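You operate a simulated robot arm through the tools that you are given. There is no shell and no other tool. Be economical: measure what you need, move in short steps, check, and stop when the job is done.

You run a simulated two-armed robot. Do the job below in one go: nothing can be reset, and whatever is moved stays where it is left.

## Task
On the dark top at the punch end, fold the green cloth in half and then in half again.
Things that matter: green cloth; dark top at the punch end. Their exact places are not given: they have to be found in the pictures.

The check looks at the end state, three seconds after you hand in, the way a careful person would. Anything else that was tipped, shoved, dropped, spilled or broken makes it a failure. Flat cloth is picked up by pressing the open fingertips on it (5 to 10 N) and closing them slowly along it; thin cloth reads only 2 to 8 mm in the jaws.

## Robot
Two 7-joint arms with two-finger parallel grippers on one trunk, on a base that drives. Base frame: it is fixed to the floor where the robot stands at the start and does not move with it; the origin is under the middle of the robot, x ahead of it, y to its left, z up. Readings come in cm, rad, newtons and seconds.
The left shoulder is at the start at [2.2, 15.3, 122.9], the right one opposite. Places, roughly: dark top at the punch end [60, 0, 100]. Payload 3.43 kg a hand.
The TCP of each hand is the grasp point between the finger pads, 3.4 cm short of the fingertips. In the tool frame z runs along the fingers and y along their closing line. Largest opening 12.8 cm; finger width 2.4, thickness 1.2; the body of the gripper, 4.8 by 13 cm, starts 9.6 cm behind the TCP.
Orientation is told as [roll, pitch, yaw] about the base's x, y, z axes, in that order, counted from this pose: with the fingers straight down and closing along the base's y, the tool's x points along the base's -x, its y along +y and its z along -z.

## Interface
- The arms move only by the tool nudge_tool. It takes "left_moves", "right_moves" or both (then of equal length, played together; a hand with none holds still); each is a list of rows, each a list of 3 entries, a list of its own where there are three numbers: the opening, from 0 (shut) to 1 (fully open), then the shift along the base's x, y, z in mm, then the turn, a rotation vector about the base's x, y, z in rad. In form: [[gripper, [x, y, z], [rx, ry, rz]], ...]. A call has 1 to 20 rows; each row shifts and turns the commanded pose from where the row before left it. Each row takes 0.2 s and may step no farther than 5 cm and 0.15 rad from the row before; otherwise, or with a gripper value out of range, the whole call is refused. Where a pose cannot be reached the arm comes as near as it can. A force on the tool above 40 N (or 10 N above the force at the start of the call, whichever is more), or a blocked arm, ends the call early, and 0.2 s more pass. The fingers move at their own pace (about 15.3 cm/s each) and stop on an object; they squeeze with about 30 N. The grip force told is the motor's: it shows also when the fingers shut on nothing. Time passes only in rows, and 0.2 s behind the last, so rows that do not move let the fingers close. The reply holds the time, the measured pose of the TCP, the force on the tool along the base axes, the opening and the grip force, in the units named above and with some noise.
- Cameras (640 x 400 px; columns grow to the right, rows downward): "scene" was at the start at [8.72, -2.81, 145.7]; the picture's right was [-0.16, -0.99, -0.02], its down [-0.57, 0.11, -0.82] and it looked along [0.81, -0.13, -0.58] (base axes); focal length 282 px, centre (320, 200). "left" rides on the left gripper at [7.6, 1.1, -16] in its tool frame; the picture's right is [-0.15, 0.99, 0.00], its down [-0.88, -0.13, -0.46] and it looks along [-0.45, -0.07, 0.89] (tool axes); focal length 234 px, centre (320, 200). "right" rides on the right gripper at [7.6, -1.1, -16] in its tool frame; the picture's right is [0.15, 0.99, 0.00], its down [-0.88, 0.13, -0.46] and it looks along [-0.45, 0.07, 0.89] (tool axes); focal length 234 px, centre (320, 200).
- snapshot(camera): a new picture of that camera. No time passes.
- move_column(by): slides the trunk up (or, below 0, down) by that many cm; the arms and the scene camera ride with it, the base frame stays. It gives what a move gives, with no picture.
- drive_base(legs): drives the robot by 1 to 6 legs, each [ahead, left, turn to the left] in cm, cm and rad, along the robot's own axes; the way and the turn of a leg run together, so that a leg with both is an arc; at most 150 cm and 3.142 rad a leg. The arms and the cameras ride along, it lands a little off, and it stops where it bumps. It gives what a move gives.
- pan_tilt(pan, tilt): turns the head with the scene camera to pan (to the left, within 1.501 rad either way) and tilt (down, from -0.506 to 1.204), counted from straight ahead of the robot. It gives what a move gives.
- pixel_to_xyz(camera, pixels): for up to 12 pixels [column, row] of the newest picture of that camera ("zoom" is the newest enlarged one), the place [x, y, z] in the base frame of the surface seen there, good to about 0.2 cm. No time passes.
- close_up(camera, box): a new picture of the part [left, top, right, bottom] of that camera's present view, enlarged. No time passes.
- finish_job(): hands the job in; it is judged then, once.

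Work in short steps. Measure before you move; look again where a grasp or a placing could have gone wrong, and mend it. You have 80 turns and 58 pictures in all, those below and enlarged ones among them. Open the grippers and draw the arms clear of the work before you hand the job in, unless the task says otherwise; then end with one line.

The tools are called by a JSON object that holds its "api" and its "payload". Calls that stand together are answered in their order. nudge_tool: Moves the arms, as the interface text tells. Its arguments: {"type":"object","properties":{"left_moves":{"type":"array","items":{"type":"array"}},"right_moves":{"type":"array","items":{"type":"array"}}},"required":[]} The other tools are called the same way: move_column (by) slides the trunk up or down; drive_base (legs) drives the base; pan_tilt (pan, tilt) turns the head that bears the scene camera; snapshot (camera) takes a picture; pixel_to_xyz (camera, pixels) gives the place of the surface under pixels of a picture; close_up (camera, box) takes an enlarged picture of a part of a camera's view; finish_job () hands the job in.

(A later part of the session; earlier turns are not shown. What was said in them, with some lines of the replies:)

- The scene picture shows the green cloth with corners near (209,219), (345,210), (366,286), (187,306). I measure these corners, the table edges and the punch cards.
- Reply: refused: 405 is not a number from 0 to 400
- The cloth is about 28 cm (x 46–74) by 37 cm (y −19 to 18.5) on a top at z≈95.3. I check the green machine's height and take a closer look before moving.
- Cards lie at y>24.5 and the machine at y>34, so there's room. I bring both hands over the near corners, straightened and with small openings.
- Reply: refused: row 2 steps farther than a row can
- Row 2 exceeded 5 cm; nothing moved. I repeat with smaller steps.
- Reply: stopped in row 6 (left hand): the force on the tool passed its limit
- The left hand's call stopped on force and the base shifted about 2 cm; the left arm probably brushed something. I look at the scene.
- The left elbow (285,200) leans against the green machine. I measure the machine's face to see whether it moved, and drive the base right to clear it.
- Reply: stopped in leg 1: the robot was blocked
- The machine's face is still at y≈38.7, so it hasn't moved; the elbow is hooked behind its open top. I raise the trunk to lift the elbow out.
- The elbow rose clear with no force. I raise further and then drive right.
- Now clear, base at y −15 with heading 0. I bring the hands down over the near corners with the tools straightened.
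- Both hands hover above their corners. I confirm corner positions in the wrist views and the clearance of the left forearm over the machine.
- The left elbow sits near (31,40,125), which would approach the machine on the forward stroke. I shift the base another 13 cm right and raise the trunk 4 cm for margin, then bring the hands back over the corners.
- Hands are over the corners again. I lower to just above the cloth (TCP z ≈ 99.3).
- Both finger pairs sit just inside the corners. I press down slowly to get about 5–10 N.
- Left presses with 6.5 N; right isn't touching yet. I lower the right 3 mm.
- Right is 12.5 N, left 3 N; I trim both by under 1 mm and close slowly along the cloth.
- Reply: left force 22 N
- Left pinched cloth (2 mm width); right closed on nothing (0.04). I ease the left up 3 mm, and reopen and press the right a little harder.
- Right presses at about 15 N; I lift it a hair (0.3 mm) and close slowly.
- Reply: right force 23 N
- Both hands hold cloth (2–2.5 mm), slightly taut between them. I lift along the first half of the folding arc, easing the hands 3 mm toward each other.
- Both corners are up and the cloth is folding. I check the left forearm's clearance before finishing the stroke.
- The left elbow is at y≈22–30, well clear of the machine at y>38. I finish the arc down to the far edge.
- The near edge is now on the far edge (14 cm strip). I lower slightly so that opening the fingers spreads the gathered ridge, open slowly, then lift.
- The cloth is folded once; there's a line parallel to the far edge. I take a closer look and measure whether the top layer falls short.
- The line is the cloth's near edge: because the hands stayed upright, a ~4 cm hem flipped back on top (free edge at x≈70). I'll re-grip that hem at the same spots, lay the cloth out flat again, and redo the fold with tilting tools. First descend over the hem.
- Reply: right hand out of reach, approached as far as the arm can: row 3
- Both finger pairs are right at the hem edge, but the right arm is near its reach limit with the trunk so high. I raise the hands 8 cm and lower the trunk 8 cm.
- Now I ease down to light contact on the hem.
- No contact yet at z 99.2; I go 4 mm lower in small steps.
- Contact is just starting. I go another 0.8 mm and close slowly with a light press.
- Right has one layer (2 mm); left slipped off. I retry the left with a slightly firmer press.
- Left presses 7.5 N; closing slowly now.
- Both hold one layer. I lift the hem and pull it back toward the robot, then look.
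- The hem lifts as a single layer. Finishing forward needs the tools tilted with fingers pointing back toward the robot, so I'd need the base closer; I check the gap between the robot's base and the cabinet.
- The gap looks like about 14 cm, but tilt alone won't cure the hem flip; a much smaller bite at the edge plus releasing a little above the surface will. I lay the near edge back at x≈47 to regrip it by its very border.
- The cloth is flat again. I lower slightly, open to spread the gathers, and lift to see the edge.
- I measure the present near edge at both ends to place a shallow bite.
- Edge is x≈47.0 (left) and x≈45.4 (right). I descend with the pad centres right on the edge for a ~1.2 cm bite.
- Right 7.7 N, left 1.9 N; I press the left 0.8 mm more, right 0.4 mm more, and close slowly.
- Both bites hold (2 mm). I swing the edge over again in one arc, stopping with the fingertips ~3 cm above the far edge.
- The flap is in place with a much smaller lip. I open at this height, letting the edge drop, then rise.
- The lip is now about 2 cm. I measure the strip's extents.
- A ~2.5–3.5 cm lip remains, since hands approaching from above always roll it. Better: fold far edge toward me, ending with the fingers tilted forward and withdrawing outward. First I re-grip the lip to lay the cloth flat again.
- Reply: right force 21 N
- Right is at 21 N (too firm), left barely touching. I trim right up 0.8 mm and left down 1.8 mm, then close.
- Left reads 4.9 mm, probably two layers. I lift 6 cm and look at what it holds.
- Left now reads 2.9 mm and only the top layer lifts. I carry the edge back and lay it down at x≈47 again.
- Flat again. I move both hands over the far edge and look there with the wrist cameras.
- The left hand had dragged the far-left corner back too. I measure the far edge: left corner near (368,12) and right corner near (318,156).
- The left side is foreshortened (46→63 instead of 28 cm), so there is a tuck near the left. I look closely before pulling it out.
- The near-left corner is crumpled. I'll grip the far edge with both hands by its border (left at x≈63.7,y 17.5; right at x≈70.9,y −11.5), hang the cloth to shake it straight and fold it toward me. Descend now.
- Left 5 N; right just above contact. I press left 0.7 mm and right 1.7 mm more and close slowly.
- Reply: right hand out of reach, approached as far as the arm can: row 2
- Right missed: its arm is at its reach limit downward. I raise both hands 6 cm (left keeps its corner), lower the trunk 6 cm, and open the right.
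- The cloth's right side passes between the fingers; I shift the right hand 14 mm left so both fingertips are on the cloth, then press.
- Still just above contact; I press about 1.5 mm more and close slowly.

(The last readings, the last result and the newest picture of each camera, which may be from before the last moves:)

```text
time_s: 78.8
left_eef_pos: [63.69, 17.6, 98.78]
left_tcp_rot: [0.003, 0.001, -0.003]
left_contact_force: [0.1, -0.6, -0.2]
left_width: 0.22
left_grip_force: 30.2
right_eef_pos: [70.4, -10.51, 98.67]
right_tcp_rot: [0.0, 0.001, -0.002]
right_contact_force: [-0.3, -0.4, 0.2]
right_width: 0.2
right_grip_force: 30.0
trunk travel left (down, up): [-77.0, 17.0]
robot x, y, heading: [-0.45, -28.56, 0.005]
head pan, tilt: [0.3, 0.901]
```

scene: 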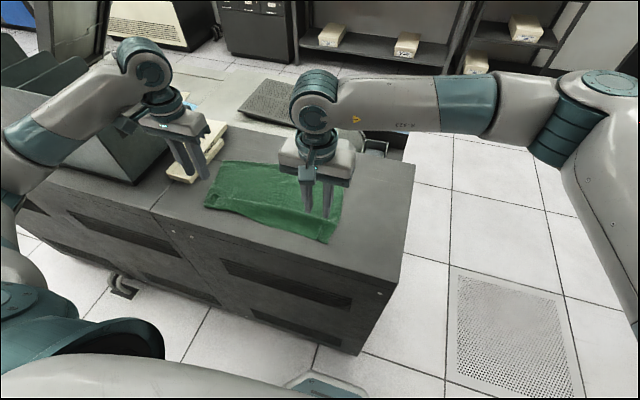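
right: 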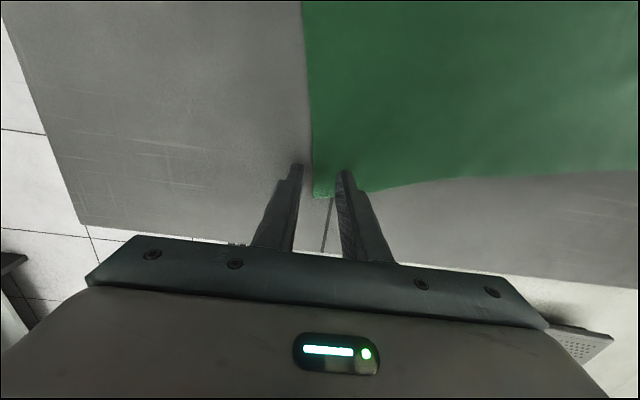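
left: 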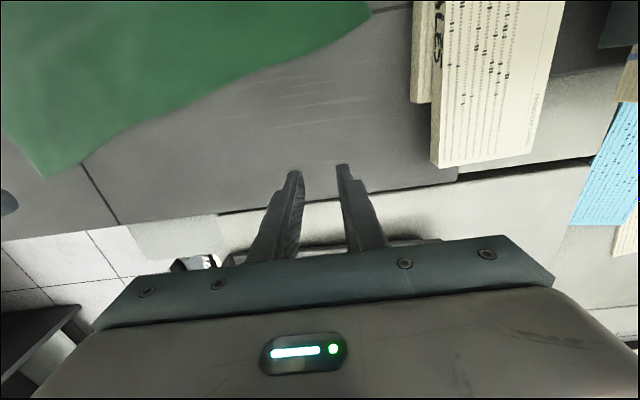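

Both hold (2 mm). I lift the far edge up to hang the whole cloth at x≈50, levelling both hands.

{"api": "nudge_tool", "payload": {"left_moves": [[0, [0, 0, 25], [0, 0, 0]], [0, [-10, -2, 25], [0, 0, 0]], [0, [-10, -2, 22], [0, 0, 0]], [0, [-10, -2, 22], [0, 0, 0]], [0, [-10, -2, 22], [0, 0, 0]], [0, [-10, -2, 20], [0, 0, 0]], [0, [-10, -2, 20], [0, 0, 0]], [0, [-10, -2, 20], [0, 0, 0]], [0, [-11, -2, 20], [0, 0, 0]], [0, [-11, -2, 20], [0, 0, 0]], [0, [-15, -2, 20], [0, 0, 0]], [0, [-15, 0, 22], [0, 0, 0]], [0, [-15, 0, 4], [0, 0, 0]], [0, [0, 0, 0], [0, 0, 0]], [0, [0, 0, 0], [0, 0, 0]]], "right_moves": [[0, [0, 0, 25], [0, 0, 0]], [0, [-16, -3, 25], [0, 0, 0]], [0, [-17, -3, 22], [0, 0, 0]], [0, [-17, -3, 22], [0, 0, 0]], [0, [-17, -3, 22], [0, 0, 0]], [0, [-17, -3, 20], [0, 0, 0]], [0, [-17, -3, 20], [0, 0, 0]], [0, [-17, -3, 20], [0, 0, 0]], [0, [-17, -3, 20], [0, 0, 0]], [0, [-17, -3, 20], [0, 0, 0]], [0, [-17, -2, 20], [0, 0, 0]], [0, [-17, 0, 22], [0, 0, 0]], [0, [-18, 0, 4], [0, 0, 0]], [0, [0, 0, 0], [0, 0, 0]], [0, [0, 0, 0], [0, 0, 0]]]}}

{"api": "snapshot", "payload": {"camera": "scene"}}

```text
time_s: 82.0
left_eef_pos: [50.01, 15.56, 125.21]
left_tcp_rot: [0.001, 0.0, -0.003]
left_contact_force: [0.1, 0.2, 0.5]
left_width: 0.22
left_grip_force: 29.9
right_eef_pos: [49.98, -13.22, 124.86]
right_tcp_rot: [0.0, 0.0, -0.003]
right_contact_force: [0.9, -0.2, 0.4]
right_width: 0.22
right_grip_force: 30.1
trunk travel left (down, up): [-77.0, 17.0]
robot x, y, heading: [-0.63, -28.3, 0.007]
head pan, tilt: [0.3, 0.901]
```

```text
7 pictures are left
```

scene: 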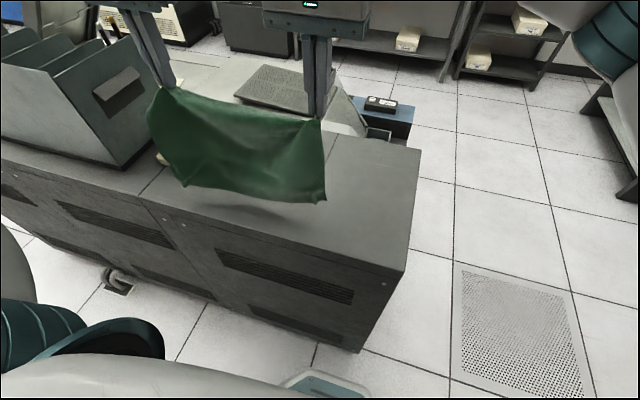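

The cloth hangs from both hands. I measure its bottom edge to see whether it has opened fully.

{"api": "pixel_to_xyz", "payload": {"camera": "scene", "pixels": [[150, 105], [165, 150], [182, 183], [220, 190], [260, 199], [320, 199], [324, 120], [240, 112], [315, 150]]}}

{"api": "close_up", "payload": {"camera": "scene", "box": [120, 70, 360, 220]}}

```text
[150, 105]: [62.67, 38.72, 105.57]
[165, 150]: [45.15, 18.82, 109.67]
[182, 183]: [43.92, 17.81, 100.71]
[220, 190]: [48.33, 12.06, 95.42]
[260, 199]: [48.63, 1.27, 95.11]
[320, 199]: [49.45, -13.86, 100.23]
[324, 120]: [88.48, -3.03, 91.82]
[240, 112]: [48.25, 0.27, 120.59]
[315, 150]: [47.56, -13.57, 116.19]
```

```text
2.67 times, centred on (240, 145) of scene
```

zoom: 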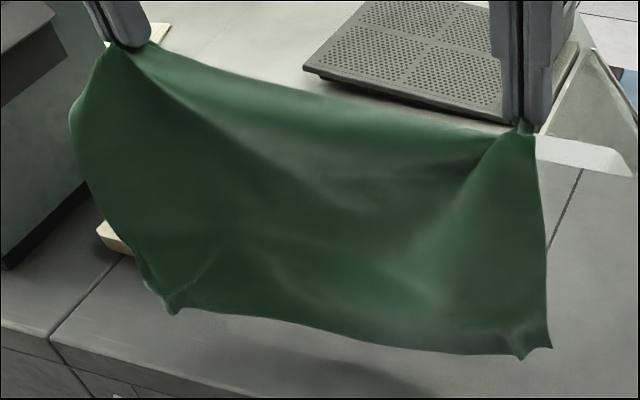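

The bottom hem still seems tucked (hanging length ≈22 instead of 28 cm). I raise 4 cm and shake the cloth up and down to open it.

{"api": "nudge_tool", "payload": {"left_moves": [[0, [0, 0, 45], [0, 0, 0]], [0, [0, 0, -45], [0, 0, 0]], [0, [0, 0, 45], [0, 0, 0]], [0, [40, 0, 0], [0, 0, 0]], [0, [-45, 0, 0], [0, 0, 0]], [0, [45, 0, 0], [0, 0, 0]], [0, [-45, 0, 0], [0, 0, 0]], [0, [0, 0, 40], [0, 0, 0]], [0, [0, 0, -45], [0, 0, 0]], [0, [0, 0, 45], [0, 0, 0]], [0, [0, 0, -45], [0, 0, 0]], [0, [5, 0, 0], [0, 0, 0]], [0, [0, 0, 0], [0, 0, 0]], [0, [0, 0, 0], [0, 0, 0]]], "right_moves": [[0, [0, 0, 45], [0, 0, 0]], [0, [0, 0, -45], [0, 0, 0]], [0, [0, 0, 45], [0, 0, 0]], [0, [40, 0, 0], [0, 0, 0]], [0, [-45, 0, 0], [0, 0, 0]], [0, [45, 0, 0], [0, 0, 0]], [0, [-45, 0, 0], [0, 0, 0]], [0, [0, 0, 40], [0, 0, 0]], [0, [0, 0, -45], [0, 0, 0]], [0, [0, 0, 45], [0, 0, 0]], [0, [0, 0, -45], [0, 0, 0]], [0, [5, 0, 0], [0, 0, 0]], [0, [0, 0, 0], [0, 0, 0]], [0, [0, 0, 0], [0, 0, 0]]]}}

{"api": "close_up", "payload": {"camera": "scene", "box": [100, 20, 388, 200]}}

{"api": "pixel_to_xyz", "payload": {"camera": "zoom", "pixels": [[490, 330], [490, 300], [200, 300], [200, 330], [350, 330], [350, 350], [490, 360], [200, 270]]}}

```text
time_s: 85.0
left_eef_pos: [49.92, 15.65, 129.02]
left_tcp_rot: [0.0, 0.001, -0.001]
left_contact_force: [0.8, -0.6, -0.4]
left_width: 0.22
left_grip_force: 30.3
right_eef_pos: [50.13, -13.24, 128.87]
right_tcp_rot: [-0.001, 0.001, 0.0]
right_contact_force: [0.4, 0.1, -1.1]
right_width: 0.21
right_grip_force: 29.9
trunk travel left (down, up): [-77.0, 17.0]
robot x, y, heading: [-0.24, -28.37, 0.005]
head pan, tilt: [0.3, 0.901]
```

```text
2.22 times, centred on (244, 110) of scene
```

zoom: 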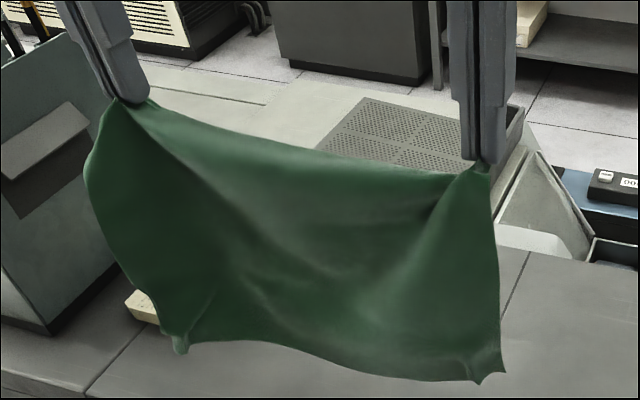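

```text
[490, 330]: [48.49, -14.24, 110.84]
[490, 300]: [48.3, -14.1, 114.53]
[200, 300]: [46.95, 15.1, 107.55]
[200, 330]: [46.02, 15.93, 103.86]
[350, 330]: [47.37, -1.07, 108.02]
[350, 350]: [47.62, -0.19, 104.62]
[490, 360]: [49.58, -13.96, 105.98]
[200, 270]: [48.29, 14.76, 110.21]
```

The cloth is essentially open now (only small gathers remain). I move the hands 12 cm forward and back the base up 12 cm, so the arms have room for the tilted finish.

{"api": "nudge_tool", "payload": {"left_moves": [[0, [30, 0, 0], [0, 0, 0]], [0, [30, 0, 0], [0, 0, 0]], [0, [30, 0, 0], [0, 0, 0]], [0, [30, 0, 0], [0, 0, 0]]], "right_moves": [[0, [30, 0, 0], [0, 0, 0]], [0, [30, 0, 0], [0, 0, 0]], [0, [30, 0, 0], [0, 0, 0]], [0, [30, 0, 0], [0, 0, 0]]]}}

{"api": "drive_base", "payload": {"legs": [[-12, 0, 0]]}}

```text
time_s: 86.0
left_eef_pos: [62.28, 15.51, 129.0]
left_tcp_rot: [0.001, 0.002, 0.0]
left_contact_force: [0.4, 0.5, -1.1]
left_width: 0.24
left_grip_force: 29.9
right_eef_pos: [62.37, -13.27, 128.86]
right_tcp_rot: [-0.002, 0.002, -0.001]
right_contact_force: [-0.1, -0.4, -0.4]
right_width: 0.22
right_grip_force: 30.3
trunk travel left (down, up): [-77.0, 17.0]
robot x, y, heading: [-0.27, -28.06, 0.005]
head pan, tilt: [0.3, 0.901]
```

```text
time_s: 87.2
left_eef_pos: [50.32, 15.4, 128.91]
left_tcp_rot: [0.001, 0.004, -0.004]
left_contact_force: [1.0, -0.2, 0.3]
left_width: 0.23
left_grip_force: 30.3
right_eef_pos: [50.31, -13.52, 128.94]
right_tcp_rot: [-0.002, 0.001, -0.004]
right_contact_force: [0.6, 0.4, -1.0]
right_width: 0.22
right_grip_force: 30.0
trunk travel left (down, up): [-77.0, 17.0]
robot x, y, heading: [-12.44, -28.19, 0.005]
head pan, tilt: [0.3, 0.901]
```

Now I lower until the bottom edge touches and lay the lower half down forward along the top.

{"api": "nudge_tool", "payload": {"left_moves": [[0, [0, 4, -27], [0, 0, 0]], [0, [0, 4, -27], [0, 0, 0]], [0, [0, 0, -26], [0, 0, 0]], [0, [0, 0, 0], [0, 0, 0]], [0, [20, 0, -5], [0, 0, 0]], [0, [20, 0, -5], [0, 0, 0]], [0, [20, 0, -12], [0, 0, 0]], [0, [20, 0, -13], [0, 0, 0]], [0, [18, 0, -17], [0, 0, 0]], [0, [17, 0, -18], [0, 0, 0]], [0, [14, 0, -18], [0, 0, 0]], [0, [12, 0, -18], [0, 0, 0]], [0, [12, 0, -16], [0, 0, 0]], [0, [8, 0, -14], [0, 0, 0]], [0, [0, 0, 0], [0, 0, 0]]], "right_moves": [[0, [0, -4, -27], [0, 0, 0]], [0, [0, -4, -27], [0, 0, 0]], [0, [0, 0, -26], [0, 0, 0]], [0, [0, 0, 0], [0, 0, 0]], [0, [20, 0, -5], [0, 0, 0]], [0, [20, 0, -5], [0, 0, 0]], [0, [20, 0, -12], [0, 0, 0]], [0, [20, 0, -13], [0, 0, 0]], [0, [18, 0, -17], [0, 0, 0]], [0, [17, 0, -18], [0, 0, 0]], [0, [14, 0, -18], [0, 0, 0]], [0, [12, 0, -18], [0, 0, 0]], [0, [12, 0, -16], [0, 0, 0]], [0, [8, 0, -14], [0, 0, 0]], [0, [0, 0, 0], [0, 0, 0]]]}}

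{"api": "snapshot", "payload": {"camera": "scene"}}

```text
time_s: 90.4
left_eef_pos: [66.3, 16.12, 107.47]
left_tcp_rot: [-0.003, 0.002, -0.005]
left_contact_force: [-3.5, -26.1, 1.2]
left_width: 0.23
left_grip_force: 29.7
right_eef_pos: [62.41, -15.7, 109.36]
right_tcp_rot: [0.001, 0.001, -0.001]
right_contact_force: [3.6, 25.8, -2.2]
right_width: 0.23
right_grip_force: 29.9
right hand out of reach, approached as far as the arm can: row 10, 11, 12, 13, 14
trunk travel left (down, up): [-77.0, 17.0]
robot x, y, heading: [-12.44, -28.37, -0.001]
head pan, tilt: [0.3, 0.901]
```

```text
4 pictures are left
```

scene: 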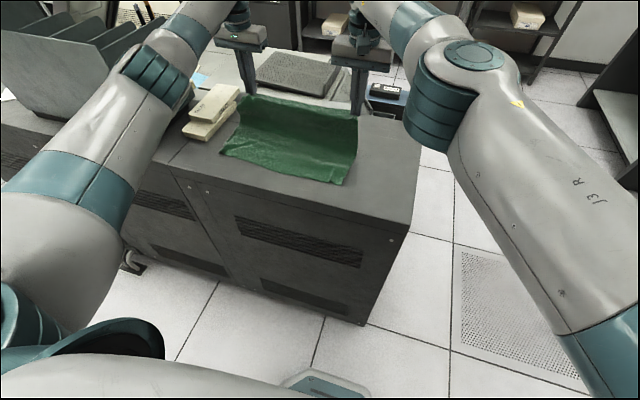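

The lower half is laid out; the y tension is high, which I'll relieve. I measure the near edge, where the top edge has to land.

{"api": "pixel_to_xyz", "payload": {"camera": "scene", "pixels": [[223, 149], [280, 165], [345, 183], [355, 150], [300, 140], [242, 100], [352, 117], [320, 177]]}}

```text
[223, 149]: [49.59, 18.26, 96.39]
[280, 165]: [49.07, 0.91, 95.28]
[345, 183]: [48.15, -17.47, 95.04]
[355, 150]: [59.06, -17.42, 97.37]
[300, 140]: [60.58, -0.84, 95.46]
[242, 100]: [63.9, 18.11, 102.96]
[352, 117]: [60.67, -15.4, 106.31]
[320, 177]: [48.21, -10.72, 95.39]
```

Near edge lies at x≈49.5 (left) to 48.2 (right). I start the return arc: ease tension, rise, come back and tilt the tools by −0.6 rad.

{"api": "nudge_tool", "payload": {"left_moves": [[0, [-10, -6, 15], [0, 0, 0]], [0, [-15, -4, 8], [0, -0.12, 0]], [0, [-15, 0, 2], [0, -0.12, 0]], [0, [-20, 0, 0], [0, -0.12, 0]], [0, [-20, 0, 0], [0, -0.12, 0]], [0, [-20, 0, 0], [0, -0.12, 0]], [0, [0, 0, 0], [0, 0, 0]]], "right_moves": [[0, [-10, 3, 15], [0, 0, 0]], [0, [-15, 3, 8], [0, -0.12, 0]], [0, [-15, 0, 2], [0, -0.12, 0]], [0, [-20, 0, 0], [0, -0.12, 0]], [0, [-20, 0, 0], [0, -0.12, 0]], [0, [-20, 0, 0], [0, -0.12, 0]], [0, [0, 0, 0], [0, 0, 0]]]}}

```text
time_s: 92.0
left_eef_pos: [56.32, 15.15, 109.86]
left_tcp_rot: [0.004, -0.601, -0.006]
left_contact_force: [-1.2, -6.0, -0.7]
left_width: 0.23
left_grip_force: 30.0
right_eef_pos: [52.6, -15.39, 111.83]
right_tcp_rot: [0.003, -0.599, -0.004]
right_contact_force: [1.4, 4.2, -1.5]
right_width: 0.24
right_grip_force: 30.4
trunk travel left (down, up): [-77.0, 17.0]
robot x, y, heading: [-12.54, -28.05, 0.005]
head pan, tilt: [0.3, 0.901]
```

Tilted cleanly. I bring the edge down onto the near edge with the remaining tilt.

{"api": "nudge_tool", "payload": {"left_moves": [[0, [-20, -1, -5], [0, -0.08, 0]], [0, [-20, -1, -8], [0, -0.08, 0]], [0, [-18, 0, -13], [0, -0.08, 0]], [0, [-14, 0, -16], [0, -0.08, 0]], [0, [-10, 0, -20], [0, -0.08, 0]], [0, [-8, 0, -20], [0, -0.05, 0]], [0, [-5, 0, -18], [0, 0, 0]], [0, [-2, 0, -10], [0, 0, 0]], [0, [0, 0, 0], [0, 0, 0]]], "right_moves": [[0, [-10, 2, -10], [0, -0.08, 0]], [0, [-14, 2, -14], [0, -0.08, 0]], [0, [-14, 0, -17], [0, -0.08, 0]], [0, [-12, 0, -19], [0, -0.08, 0]], [0, [-9, 0, -20], [0, -0.08, 0]], [0, [-7, 0, -20], [0, -0.05, 0]], [0, [-4, 0, -18], [0, 0, 0]], [0, [-2, 0, -10], [0, 0, 0]], [0, [0, 0, 0], [0, 0, 0]]]}}

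{"api": "close_up", "payload": {"camera": "scene", "box": [160, 60, 416, 220]}}

```text
time_s: 94.0
left_eef_pos: [46.56, 15.15, 98.87]
left_tcp_rot: [0.007, -1.048, -0.003]
left_contact_force: [-0.3, -0.7, -0.3]
left_width: 0.18
left_grip_force: 30.4
right_eef_pos: [45.33, -14.87, 99.0]
right_tcp_rot: [0.006, -1.05, -0.007]
right_contact_force: [0.3, -0.2, 0.7]
right_width: 0.22
right_grip_force: 29.7
trunk travel left (down, up): [-77.0, 17.0]
robot x, y, heading: [-12.56, -27.89, 0.008]
head pan, tilt: [0.3, 0.901]
```

```text
2.50 times, centred on (288, 140) of scene
```

zoom: 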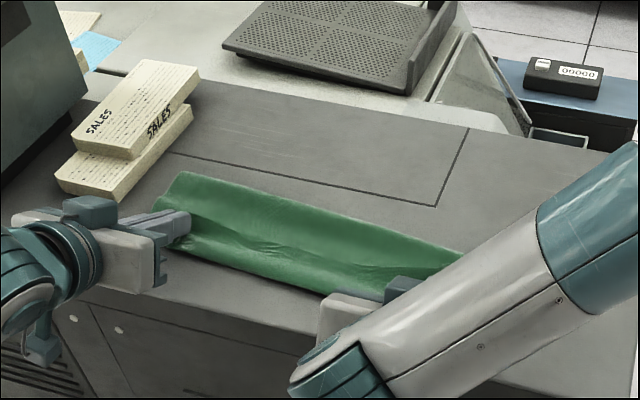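

The cloth is folded toward me nicely. I measure the fold's extents before releasing.

{"api": "pixel_to_xyz", "payload": {"camera": "zoom", "pixels": [[182, 174], [300, 206], [455, 252], [200, 252], [250, 270], [318, 292], [250, 245], [330, 266], [300, 283]]}}

```text
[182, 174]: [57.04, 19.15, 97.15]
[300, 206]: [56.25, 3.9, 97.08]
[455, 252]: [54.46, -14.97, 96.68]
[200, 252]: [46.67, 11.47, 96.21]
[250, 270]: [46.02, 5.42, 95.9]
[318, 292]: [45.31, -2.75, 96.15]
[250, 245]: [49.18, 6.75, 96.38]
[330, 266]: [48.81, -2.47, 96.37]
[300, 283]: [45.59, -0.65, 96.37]
```

The strip spans x≈46–57, good. I lower slightly, open, withdraw both hands straight out along the fingers, and bring the right tool upright again.

{"api": "nudge_tool", "payload": {"left_moves": [[0, [0, 0, -5], [0, 0, 0]], [0.06, [0, 0, 0], [0, 0, 0]], [0.12, [0, 0, 0], [0, 0, 0]], [0.18, [0, 0, 0], [0, 0, 0]], [0.22, [0, 0, 0], [0, 0, 0]], [0.22, [-20, 0, 3], [0, 0, 0]], [0.22, [-30, 0, 15], [0, 0, 0]], [0.22, [-30, 0, 20], [0, 0, 0]], [0.22, [-30, 0, 30], [0, 0, 0]], [0.22, [-20, 0, 30], [0, 0, 0]], [0.22, [0, 0, 30], [0, 0, 0]], [0.22, [0, 0, 0], [0, 0, 0]], [0.22, [0, 0, 0], [0, 0, 0]], [0.22, [0, 0, 0], [0, 0, 0]], [0.22, [0, 0, 0], [0, 0, 0]], [0.22, [0, 0, 0], [0, 0, 0]]], "right_moves": [[0, [0, 0, -5], [0, 0, 0]], [0.06, [0, 0, 0], [0, 0, 0]], [0.12, [0, 0, 0], [0, 0, 0]], [0.18, [0, 0, 0], [0, 0, 0]], [0.22, [0, 0, 0], [0, 0, 0]], [0.22, [-20, 0, 3], [0, 0, 0]], [0.22, [-30, 0, 15], [0, 0, 0]], [0.22, [-30, 0, 20], [0, 0, 0]], [0.22, [0, 0, 30], [0, 0, 0]], [0.22, [10, 0, 20], [0, 0.15, 0]], [0.22, [15, 0, 20], [0, 0.15, 0]], [0.22, [20, 0, 20], [0, 0.15, 0]], [0.22, [20, 0, 20], [0, 0.15, 0]], [0.22, [20, 0, 10], [0, 0.15, 0]], [0.22, [20, 0, 0], [0, 0.15, 0]], [0.22, [20, 0, 0], [0, 0.15, 0]]]}}

{"api": "drive_base", "payload": {"legs": [[0, 15, 0]]}}

{"api": "snapshot", "payload": {"camera": "scene"}}

```text
time_s: 97.4
left_eef_pos: [36.28, 17.68, 109.89]
left_tcp_rot: [0.005, -1.047, -0.004]
left_contact_force: [0.5, -0.5, 0.0]
left_width: 2.82
left_grip_force: 0.0
left hand out of reach, approached as far as the arm can: row 9, 10, 11
right_eef_pos: [49.91, -14.89, 114.3]
right_tcp_rot: [0.001, 0.002, -0.001]
right_contact_force: [0.6, -0.4, -0.5]
right_width: 2.82
right_grip_force: 0.0
trunk travel left (down, up): [-77.0, 17.0]
robot x, y, heading: [-12.03, -28.39, 0.01]
head pan, tilt: [0.3, 0.901]
```

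```text
time_s: 98.8
left_eef_pos: [36.02, 32.39, 110.06]
left_tcp_rot: [0.008, -1.049, -0.009]
left_contact_force: [-0.4, 0.7, -0.6]
left_width: 2.83
left_grip_force: 0.0
right_eef_pos: [49.7, -0.17, 114.37]
right_tcp_rot: [-0.001, 0.001, -0.004]
right_contact_force: [0.1, 0.1, 0.3]
right_width: 2.83
right_grip_force: 0.0
trunk travel left (down, up): [-77.0, 17.0]
robot x, y, heading: [-12.46, -13.12, 0.006]
head pan, tilt: [0.3, 0.901]
```

```text
2 pictures are left
```

scene: 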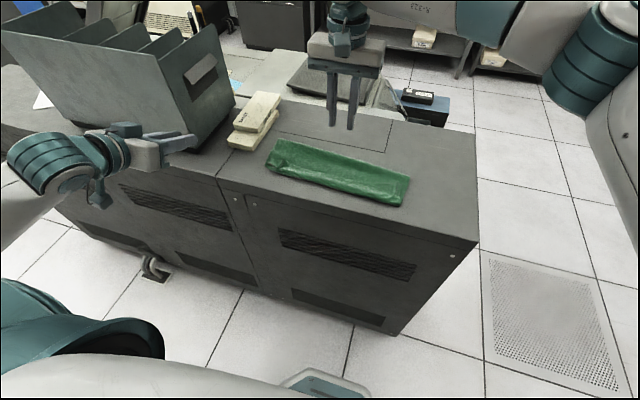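

A neat half-fold. I measure the strip's corners for the second fold.

{"api": "pixel_to_xyz", "payload": {"camera": "scene", "pixels": [[277, 141], [269, 168], [273, 155], [406, 179], [399, 203], [403, 192], [340, 160], [335, 185], [300, 155]]}}

```text
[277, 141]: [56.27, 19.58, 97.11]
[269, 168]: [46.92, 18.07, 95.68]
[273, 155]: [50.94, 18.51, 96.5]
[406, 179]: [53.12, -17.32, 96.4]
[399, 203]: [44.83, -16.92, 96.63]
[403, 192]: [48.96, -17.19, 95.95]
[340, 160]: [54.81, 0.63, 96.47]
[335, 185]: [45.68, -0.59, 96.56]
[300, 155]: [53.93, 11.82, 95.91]
```

Left end centre ≈(51.5, 18.8), right end centre ≈(49.2, −17.3). I'll use the right hand: carry the left end to the right with tool yawed −90°, ending with fingers tilted toward +y. I drive 8 cm left for reach and bring the right hand above the left end.

{"api": "drive_base", "payload": {"legs": [[0, 8, 0]]}}

{"api": "nudge_tool", "payload": {"right_moves": [[0.22, [1, 9, 0], [0, 0, -0.143]], [0.22, [1, 9, 0], [0, 0, -0.143]], [0.22, [2, 9, 0], [0, 0, -0.143]], [0.22, [2, 9, 0], [0, 0, -0.143]], [0.22, [2, 9, 0], [0, 0, -0.143]], [0.22, [2, 10, 0], [0, 0, -0.143]], [0.22, [2, 10, -10], [0, 0, -0.143]], [0.22, [2, 10, -20], [0, 0, -0.143]], [0.22, [2, 10, -20], [0, 0, -0.143]], [0.22, [2, 10, -20], [0, 0, -0.143]], [0.22, [0, 10, -20], [0, 0, -0.141]], [0.22, [0, 0, 0], [0, 0, 0]]]}}

```text
time_s: 99.8
left_eef_pos: [36.0, 40.45, 110.13]
left_tcp_rot: [0.007, -1.049, -0.01]
left_contact_force: [0.1, -0.3, -0.5]
left_width: 2.81
left_grip_force: 0.1
right_eef_pos: [49.67, 7.75, 114.41]
right_tcp_rot: [-0.001, 0.001, -0.004]
right_contact_force: [-0.6, 0.4, -0.4]
right_width: 2.81
right_grip_force: 0.0
trunk travel left (down, up): [-77.0, 17.0]
robot x, y, heading: [-12.22, -5.66, 0.008]
head pan, tilt: [0.3, 0.901]
```

```text
time_s: 102.5
left_eef_pos: [36.02, 40.54, 110.11]
left_tcp_rot: [0.008, -1.047, -0.008]
left_contact_force: [-0.4, 1.0, -0.7]
left_width: 2.82
left_grip_force: 0.1
right_eef_pos: [51.54, 18.29, 105.26]
right_tcp_rot: [-0.002, 0.0, -1.578]
right_contact_force: [0.0, 0.3, 0.4]
right_width: 2.8
right_grip_force: 0.0
trunk travel left (down, up): [-77.0, 17.0]
robot x, y, heading: [-12.46, -5.29, 0.006]
head pan, tilt: [0.3, 0.901]
```

The right hand is exactly above the left end, yawed −90°. I descend to contact.

{"api": "nudge_tool", "payload": {"right_moves": [[0.24, [0, -2, -30], [0, 0, 0]], [0.24, [0, 0, -25], [0, 0, 0]], [0.24, [0, 0, -9], [0, 0, 0]], [0.24, [0, 0, -3], [0, 0, 0]], [0.24, [0, 0, -1.5], [0, 0, 0]], [0.24, [0, 0, 0], [0, 0, 0]]]}}

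```text
time_s: 103.8
left_eef_pos: [36.09, 40.46, 110.2]
left_tcp_rot: [0.007, -1.051, -0.007]
left_contact_force: [-0.2, 0.0, -0.4]
left_width: 2.83
left_grip_force: 0.0
right_eef_pos: [51.45, 18.21, 98.6]
right_tcp_rot: [0.0, 0.001, -1.576]
right_contact_force: [1.2, 0.7, 13.0]
right_width: 3.02
right_grip_force: 0.1
trunk travel left (down, up): [-77.0, 17.0]
robot x, y, heading: [-12.34, -5.04, 0.01]
head pan, tilt: [0.3, 0.901]
```

Pressing at 13 N, suitable for two layers. I close slowly.

{"api": "nudge_tool", "payload": {"right_moves": [[0.22, [0, 0, -0.3], [0, 0, 0]], [0.2, [0, 0, 0], [0, 0, 0]], [0.18, [0, 0, 0], [0, 0, 0]], [0.15, [0, 0, 0], [0, 0, 0]], [0.12, [0, 0, 0], [0, 0, 0]], [0.1, [0, 0, 0], [0, 0, 0]], [0.08, [0, 0, 0], [0, 0, 0]], [0.06, [0, 0, 0], [0, 0, 0]], [0.04, [0, 0, 0], [0, 0, 0]], [0.02, [0, 0, 0], [0, 0, 0]], [0, [0, 0, 0], [0, 0, 0]], [0, [0, 0, 0], [0, 0, 0]], [0, [0, 0, 3], [0, 0, 0]], [0, [0, 0, 0], [0, 0, 0]]]}}

```text
time_s: 106.8
left_eef_pos: [36.05, 40.58, 110.12]
left_tcp_rot: [0.005, -1.048, -0.007]
left_contact_force: [0.2, 0.4, 0.9]
left_width: 2.8
left_grip_force: 0.2
right_eef_pos: [51.46, 18.15, 98.69]
right_tcp_rot: [-0.003, -0.001, -1.576]
right_contact_force: [-0.1, -0.2, 4.4]
right_width: 0.32
right_grip_force: 30.0
trunk travel left (down, up): [-77.0, 17.0]
robot x, y, heading: [-12.56, -5.12, 0.009]
head pan, tilt: [0.3, 0.901]
```

Width 3.2 mm is doubtful for two layers. I reopen wider, press about 1 mm deeper, and close again.

{"api": "nudge_tool", "payload": {"right_moves": [[0.15, [0, 0, 0], [0, 0, 0]], [0.3, [0, 0, 1], [0, 0, 0]], [0.3, [0, 0, 0], [0, 0, 0]], [0.3, [0, 0, -3], [0, 0, 0]], [0.3, [0, 0, -2.2], [0, 0, 0]], [0.27, [0, 0, 0], [0, 0, 0]], [0.24, [0, 0, 0], [0, 0, 0]], [0.21, [0, 0, 0], [0, 0, 0]], [0.18, [0, 0, 0], [0, 0, 0]], [0.15, [0, 0, 0], [0, 0, 0]], [0.12, [0, 0, 0], [0, 0, 0]], [0.1, [0, 0, 0], [0, 0, 0]], [0.08, [0, 0, 0], [0, 0, 0]], [0.06, [0, 0, 0], [0, 0, 0]], [0.04, [0, 0, 0], [0, 0, 0]], [0.02, [0, 0, 0], [0, 0, 0]], [0, [0, 0, 0], [0, 0, 0]], [0, [0, 0, 0], [0, 0, 0]], [0, [0, 0, 3], [0, 0, 0]], [0, [0, 0, 0], [0, 0, 0]]]}}

```text
time_s: 111.0
left_eef_pos: [35.95, 40.52, 110.12]
left_tcp_rot: [0.007, -1.05, -0.008]
left_contact_force: [-0.7, -0.2, 0.8]
left_width: 2.81
left_grip_force: 0.1
right_eef_pos: [51.4, 18.14, 98.75]
right_tcp_rot: [0.001, 0.0, -1.576]
right_contact_force: [-3.1, -0.1, 16.7]
right_width: 0.38
right_grip_force: 29.5
trunk travel left (down, up): [-77.0, 17.0]
robot x, y, heading: [-12.48, -5.47, 0.003]
head pan, tilt: [0.3, 0.901]
```

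3.8 mm suggests both layers. I lift along the start of the arc and use one picture to verify.

{"api": "nudge_tool", "payload": {"right_moves": [[0, [0, -2, 20], [0, 0, 0]], [0, [-1, -8, 20], [0, 0, 0]], [0, [-1, -12, 20], [0, 0, 0]], [0, [-1, -18, 20], [0, 0, 0]], [0, [0, 0, 0], [0, 0, 0]]]}}

{"api": "close_up", "payload": {"camera": "scene", "box": [240, 60, 432, 220]}}

```text
time_s: 112.2
left_eef_pos: [35.97, 40.46, 109.83]
left_tcp_rot: [0.006, -1.048, -0.005]
left_contact_force: [0.2, -0.1, 0.1]
left_width: 2.81
left_grip_force: 0.1
right_eef_pos: [51.35, 14.18, 106.59]
right_tcp_rot: [-0.002, -0.002, -1.577]
right_contact_force: [1.2, 0.0, -0.2]
right_width: 0.34
right_grip_force: 30.7
trunk travel left (down, up): [-77.0, 17.0]
robot x, y, heading: [-12.42, -5.44, 0.009]
head pan, tilt: [0.3, 0.901]
```

```text
2.50 times, centred on (336, 140) of scene
```

zoom: 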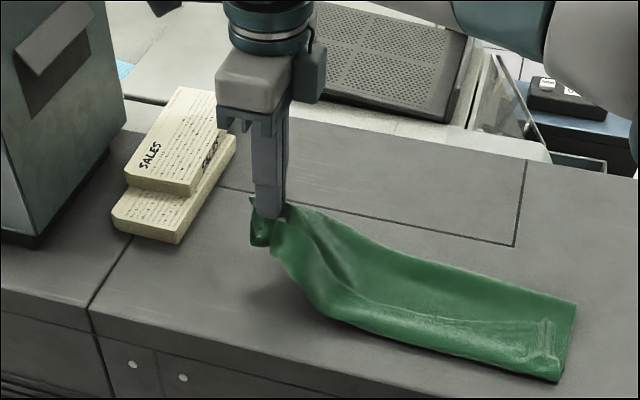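

Both layers are lifted cleanly. I continue the arc to the right while rolling the tool so the fingers will point toward +y.

{"api": "nudge_tool", "payload": {"right_moves": [[0, [-1, -15, 22], [0, 0, 0]], [0, [-1, -18, 20], [0.066, 0, 0]], [0, [-1, -20, 16], [0.066, 0, 0]], [0, [-1, -22, 12], [0.066, 0, 0]], [0, [-1, -24, 8], [0.066, 0, 0]], [0, [-1, -25, 4], [0.066, 0, 0]], [0, [-1, -25, 0], [0.066, 0, 0]], [0, [-1, -25, -3], [0.066, 0, 0]], [0, [-1, -25, -6], [0.066, 0, 0]], [0, [-1, -25, -9], [0.066, 0, 0]], [0, [-1, -25, -12], [0.066, 0, 0]], [0, [-1, -24, -16], [0.066, 0, 0]], [0, [0, 0, 0], [0, 0, 0]]]}}

```text
time_s: 115.0
left_eef_pos: [36.1, 40.59, 109.92]
left_tcp_rot: [0.005, -1.049, -0.006]
left_contact_force: [0.1, 0.2, -0.9]
left_width: 2.84
left_grip_force: 0.1
right_eef_pos: [49.96, -13.0, 110.37]
right_tcp_rot: [-0.005, 0.723, -1.576]
right_contact_force: [-0.3, 0.1, 0.2]
right_width: 0.34
right_grip_force: 30.3
trunk travel left (down, up): [-77.0, 17.0]
robot x, y, heading: [-12.54, -5.19, 0.0]
head pan, tilt: [0.3, 0.901]
```

On track. I finish the descent so the left end lands on the right end.

{"api": "nudge_tool", "payload": {"right_moves": [[0, [-1, -20, -18], [0.066, 0, 0]], [0, [-1, -18, -20], [0.066, 0, 0]], [0, [-1, -14, -20], [0.066, 0, 0]], [0, [-1, -9, -18], [0.066, 0, 0]], [0, [-1, -6, -16], [0.066, 0, 0]], [0, [-1, -4, -12], [0, 0, 0]], [0, [0, 0, 0], [0, 0, 0]]]}}

```text
time_s: 116.7
left_eef_pos: [36.15, 40.39, 110.01]
left_tcp_rot: [0.005, -1.048, -0.007]
left_contact_force: [-0.3, -0.4, 0.0]
left_width: 2.8
left_grip_force: 0.1
right_eef_pos: [49.44, -20.1, 99.85]
right_tcp_rot: [-0.01, 1.055, -1.582]
right_contact_force: [0.1, -0.1, -0.4]
right_width: 0.33
right_grip_force: 30.6
trunk travel left (down, up): [-77.0, 17.0]
robot x, y, heading: [-12.43, -5.51, 0.005]
head pan, tilt: [0.3, 0.901]
```

The end is in place. I lower 7 mm, open slowly, withdraw outward along −y and up, then take the last picture.

{"api": "nudge_tool", "payload": {"right_moves": [[0, [0, 0, -4], [0, 0, 0]], [0, [0, 0, -3], [0, 0, 0]], [0.05, [0, 0, 0], [0, 0, 0]], [0.1, [0, 0, 0], [0, 0, 0]], [0.15, [0, 0, 0], [0, 0, 0]], [0.2, [0, 0, 0], [0, 0, 0]], [0.24, [0, 0, 0], [0, 0, 0]], [0.24, [0, -20, 3], [0, 0, 0]], [0.24, [0, -30, 12], [0, 0, 0]], [0.24, [0, -30, 20], [0, 0, 0]], [0.24, [0, -20, 35], [0, 0, 0]], [0.24, [0, -20, 40], [0, 0, 0]], [0.24, [0, -10, 40], [0, 0, 0]], [0.24, [0, 0, 0], [0, 0, 0]]]}}

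{"api": "snapshot", "payload": {"camera": "scene"}}

{"api": "pixel_to_xyz", "payload": {"camera": "scene", "pixels": [[335, 165], [360, 170], [380, 180], [400, 195], [395, 205], [360, 190], [345, 155], [410, 175]]}}

```text
time_s: 119.7
left_eef_pos: [36.14, 40.5, 110.1]
left_tcp_rot: [0.008, -1.048, -0.007]
left_contact_force: [-0.9, 0.0, -0.1]
left_width: 2.81
left_grip_force: 0.1
right_eef_pos: [49.37, -33.29, 114.23]
right_tcp_rot: [-0.013, 1.055, -1.582]
right_contact_force: [0.4, -0.7, 0.5]
right_width: 3.07
right_grip_force: 0.0
trunk travel left (down, up): [-77.0, 17.0]
robot x, y, heading: [-12.54, -5.37, 0.001]
head pan, tilt: [0.3, 0.901]
```

```text
0 pictures are left
```

scene: 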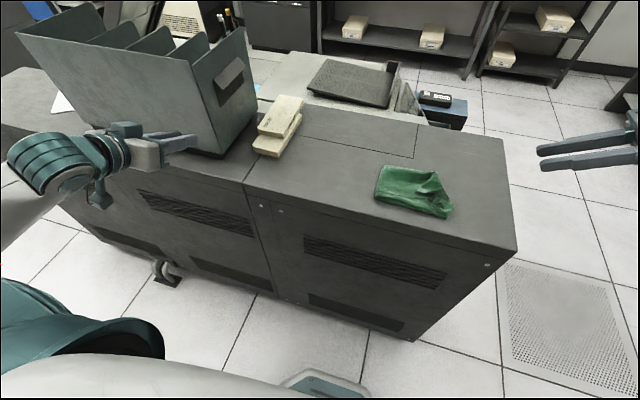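

```text
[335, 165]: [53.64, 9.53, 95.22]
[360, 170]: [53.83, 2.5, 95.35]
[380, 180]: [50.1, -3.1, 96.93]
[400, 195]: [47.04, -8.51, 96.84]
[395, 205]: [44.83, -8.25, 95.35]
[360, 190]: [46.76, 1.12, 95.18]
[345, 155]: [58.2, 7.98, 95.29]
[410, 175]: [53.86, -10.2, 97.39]
```

The cloth is now a quarter-sized packet with a small crease near (430,180). I measure its corners and height from this last picture.

{"api": "pixel_to_xyz", "payload": {"camera": "scene", "pixels": [[382, 168], [377, 198], [450, 207], [440, 216], [435, 175], [425, 185], [432, 180], [440, 190], [415, 210], [430, 205], [270, 145], [290, 100]]}}

```text
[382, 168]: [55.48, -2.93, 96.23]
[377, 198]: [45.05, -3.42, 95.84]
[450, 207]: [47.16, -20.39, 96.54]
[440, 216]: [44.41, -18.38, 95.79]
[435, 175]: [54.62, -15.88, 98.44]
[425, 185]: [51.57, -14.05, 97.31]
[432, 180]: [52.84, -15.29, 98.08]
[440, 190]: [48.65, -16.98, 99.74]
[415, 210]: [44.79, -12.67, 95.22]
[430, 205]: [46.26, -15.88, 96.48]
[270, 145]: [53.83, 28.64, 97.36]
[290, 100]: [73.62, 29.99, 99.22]
```

The packet is ≈10×16 cm, with a loose ridge up to z≈99.7 around (49–54, −16). I pat it down gently with the open tilted fingers straight from above, then retreat up and away.

{"api": "nudge_tool", "payload": {"right_moves": [[0.24, [5, 40, 0], [0, 0, 0]], [0.24, [5, 40, 0], [0, 0, 0]], [0.24, [5, 40, 0], [0, 0, 0]], [0.24, [0, 28, 0], [0, 0, 0]], [0.24, [0, 0, -40], [0, 0, 0]], [0.24, [0, 0, -40], [0, 0, 0]], [0.24, [0, 0, -25], [0, 0, 0]], [0.24, [0, 0, -20], [0, 0, 0]], [0.24, [0, 0, -15], [0, 0, 0]], [0.24, [0, 0, -7], [0, 0, 0]], [0.24, [0, 0, -4], [0, 0, 0]], [0.24, [0, 0, 0], [0, 0, 0]], [0.24, [0, 0, 0], [0, 0, 0]]]}}

```text
time_s: 122.5
left_eef_pos: [36.1, 40.42, 110.09]
left_tcp_rot: [0.005, -1.047, -0.007]
left_contact_force: [0.8, 0.5, 0.3]
left_width: 2.81
left_grip_force: 0.1
right_eef_pos: [50.87, -18.34, 98.94]
right_tcp_rot: [-0.01, 1.056, -1.581]
right_contact_force: [-0.6, 0.6, 0.3]
right_width: 3.07
right_grip_force: 0.1
trunk travel left (down, up): [-77.0, 17.0]
robot x, y, heading: [-11.94, -5.25, 0.002]
head pan, tilt: [0.3, 0.901]
```

No force yet; I press another 7 mm, then lift straight up and retreat to the right.

{"api": "nudge_tool", "payload": {"right_moves": [[0.24, [0, 0, -4], [0, 0, 0]], [0.24, [0, 0, -3], [0, 0, 0]], [0.24, [0, 0, 0], [0, 0, 0]], [0.24, [0, 0, 0], [0, 0, 0]], [0.24, [0, 0, 15], [0, 0, 0]], [0.24, [0, -5, 35], [0, 0, 0]], [0.24, [0, -20, 40], [0, 0, 0]], [0.24, [0, -40, 25], [0, 0, 0]], [0.24, [0, -40, 10], [0, 0, 0]], [0.24, [0, -40, 0], [0, 0, 0]], [0.5, [-20, -20, 0], [0, 0, 0]], [0.5, [0, 0, 0], [0, 0, 0]]]}}

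```text
time_s: 125.0
left_eef_pos: [36.12, 40.54, 110.04]
left_tcp_rot: [0.003, -1.048, -0.007]
left_contact_force: [-0.2, 0.2, 0.1]
left_width: 2.85
left_grip_force: 0.1
right_eef_pos: [48.92, -34.87, 110.84]
right_tcp_rot: [-0.011, 1.055, -1.581]
right_contact_force: [-0.5, 0.6, -0.4]
right_width: 6.42
right_grip_force: 0.2
trunk travel left (down, up): [-77.0, 17.0]
robot x, y, heading: [-12.44, -5.51, 0.003]
head pan, tilt: [0.3, 0.901]
```

The packet is patted down, both hands are empty and open, and the arms are clear of the work. I hand in.

{"api": "finish_job", "payload": {}}

```text
The job is handed in.
```

I folded the green cloth in half and then in half again on the dark top at the punch end, leaving a packet of about 10 × 16 cm, but I couldn't confirm its final state. My last picture showed a loose crease at its right end; I patted it down afterwards with no pictures left to check it. Early on, the left elbow caught the open top of the green machine, but its face measured in the same place afterwards. The card stack looked untouched in the last picture.
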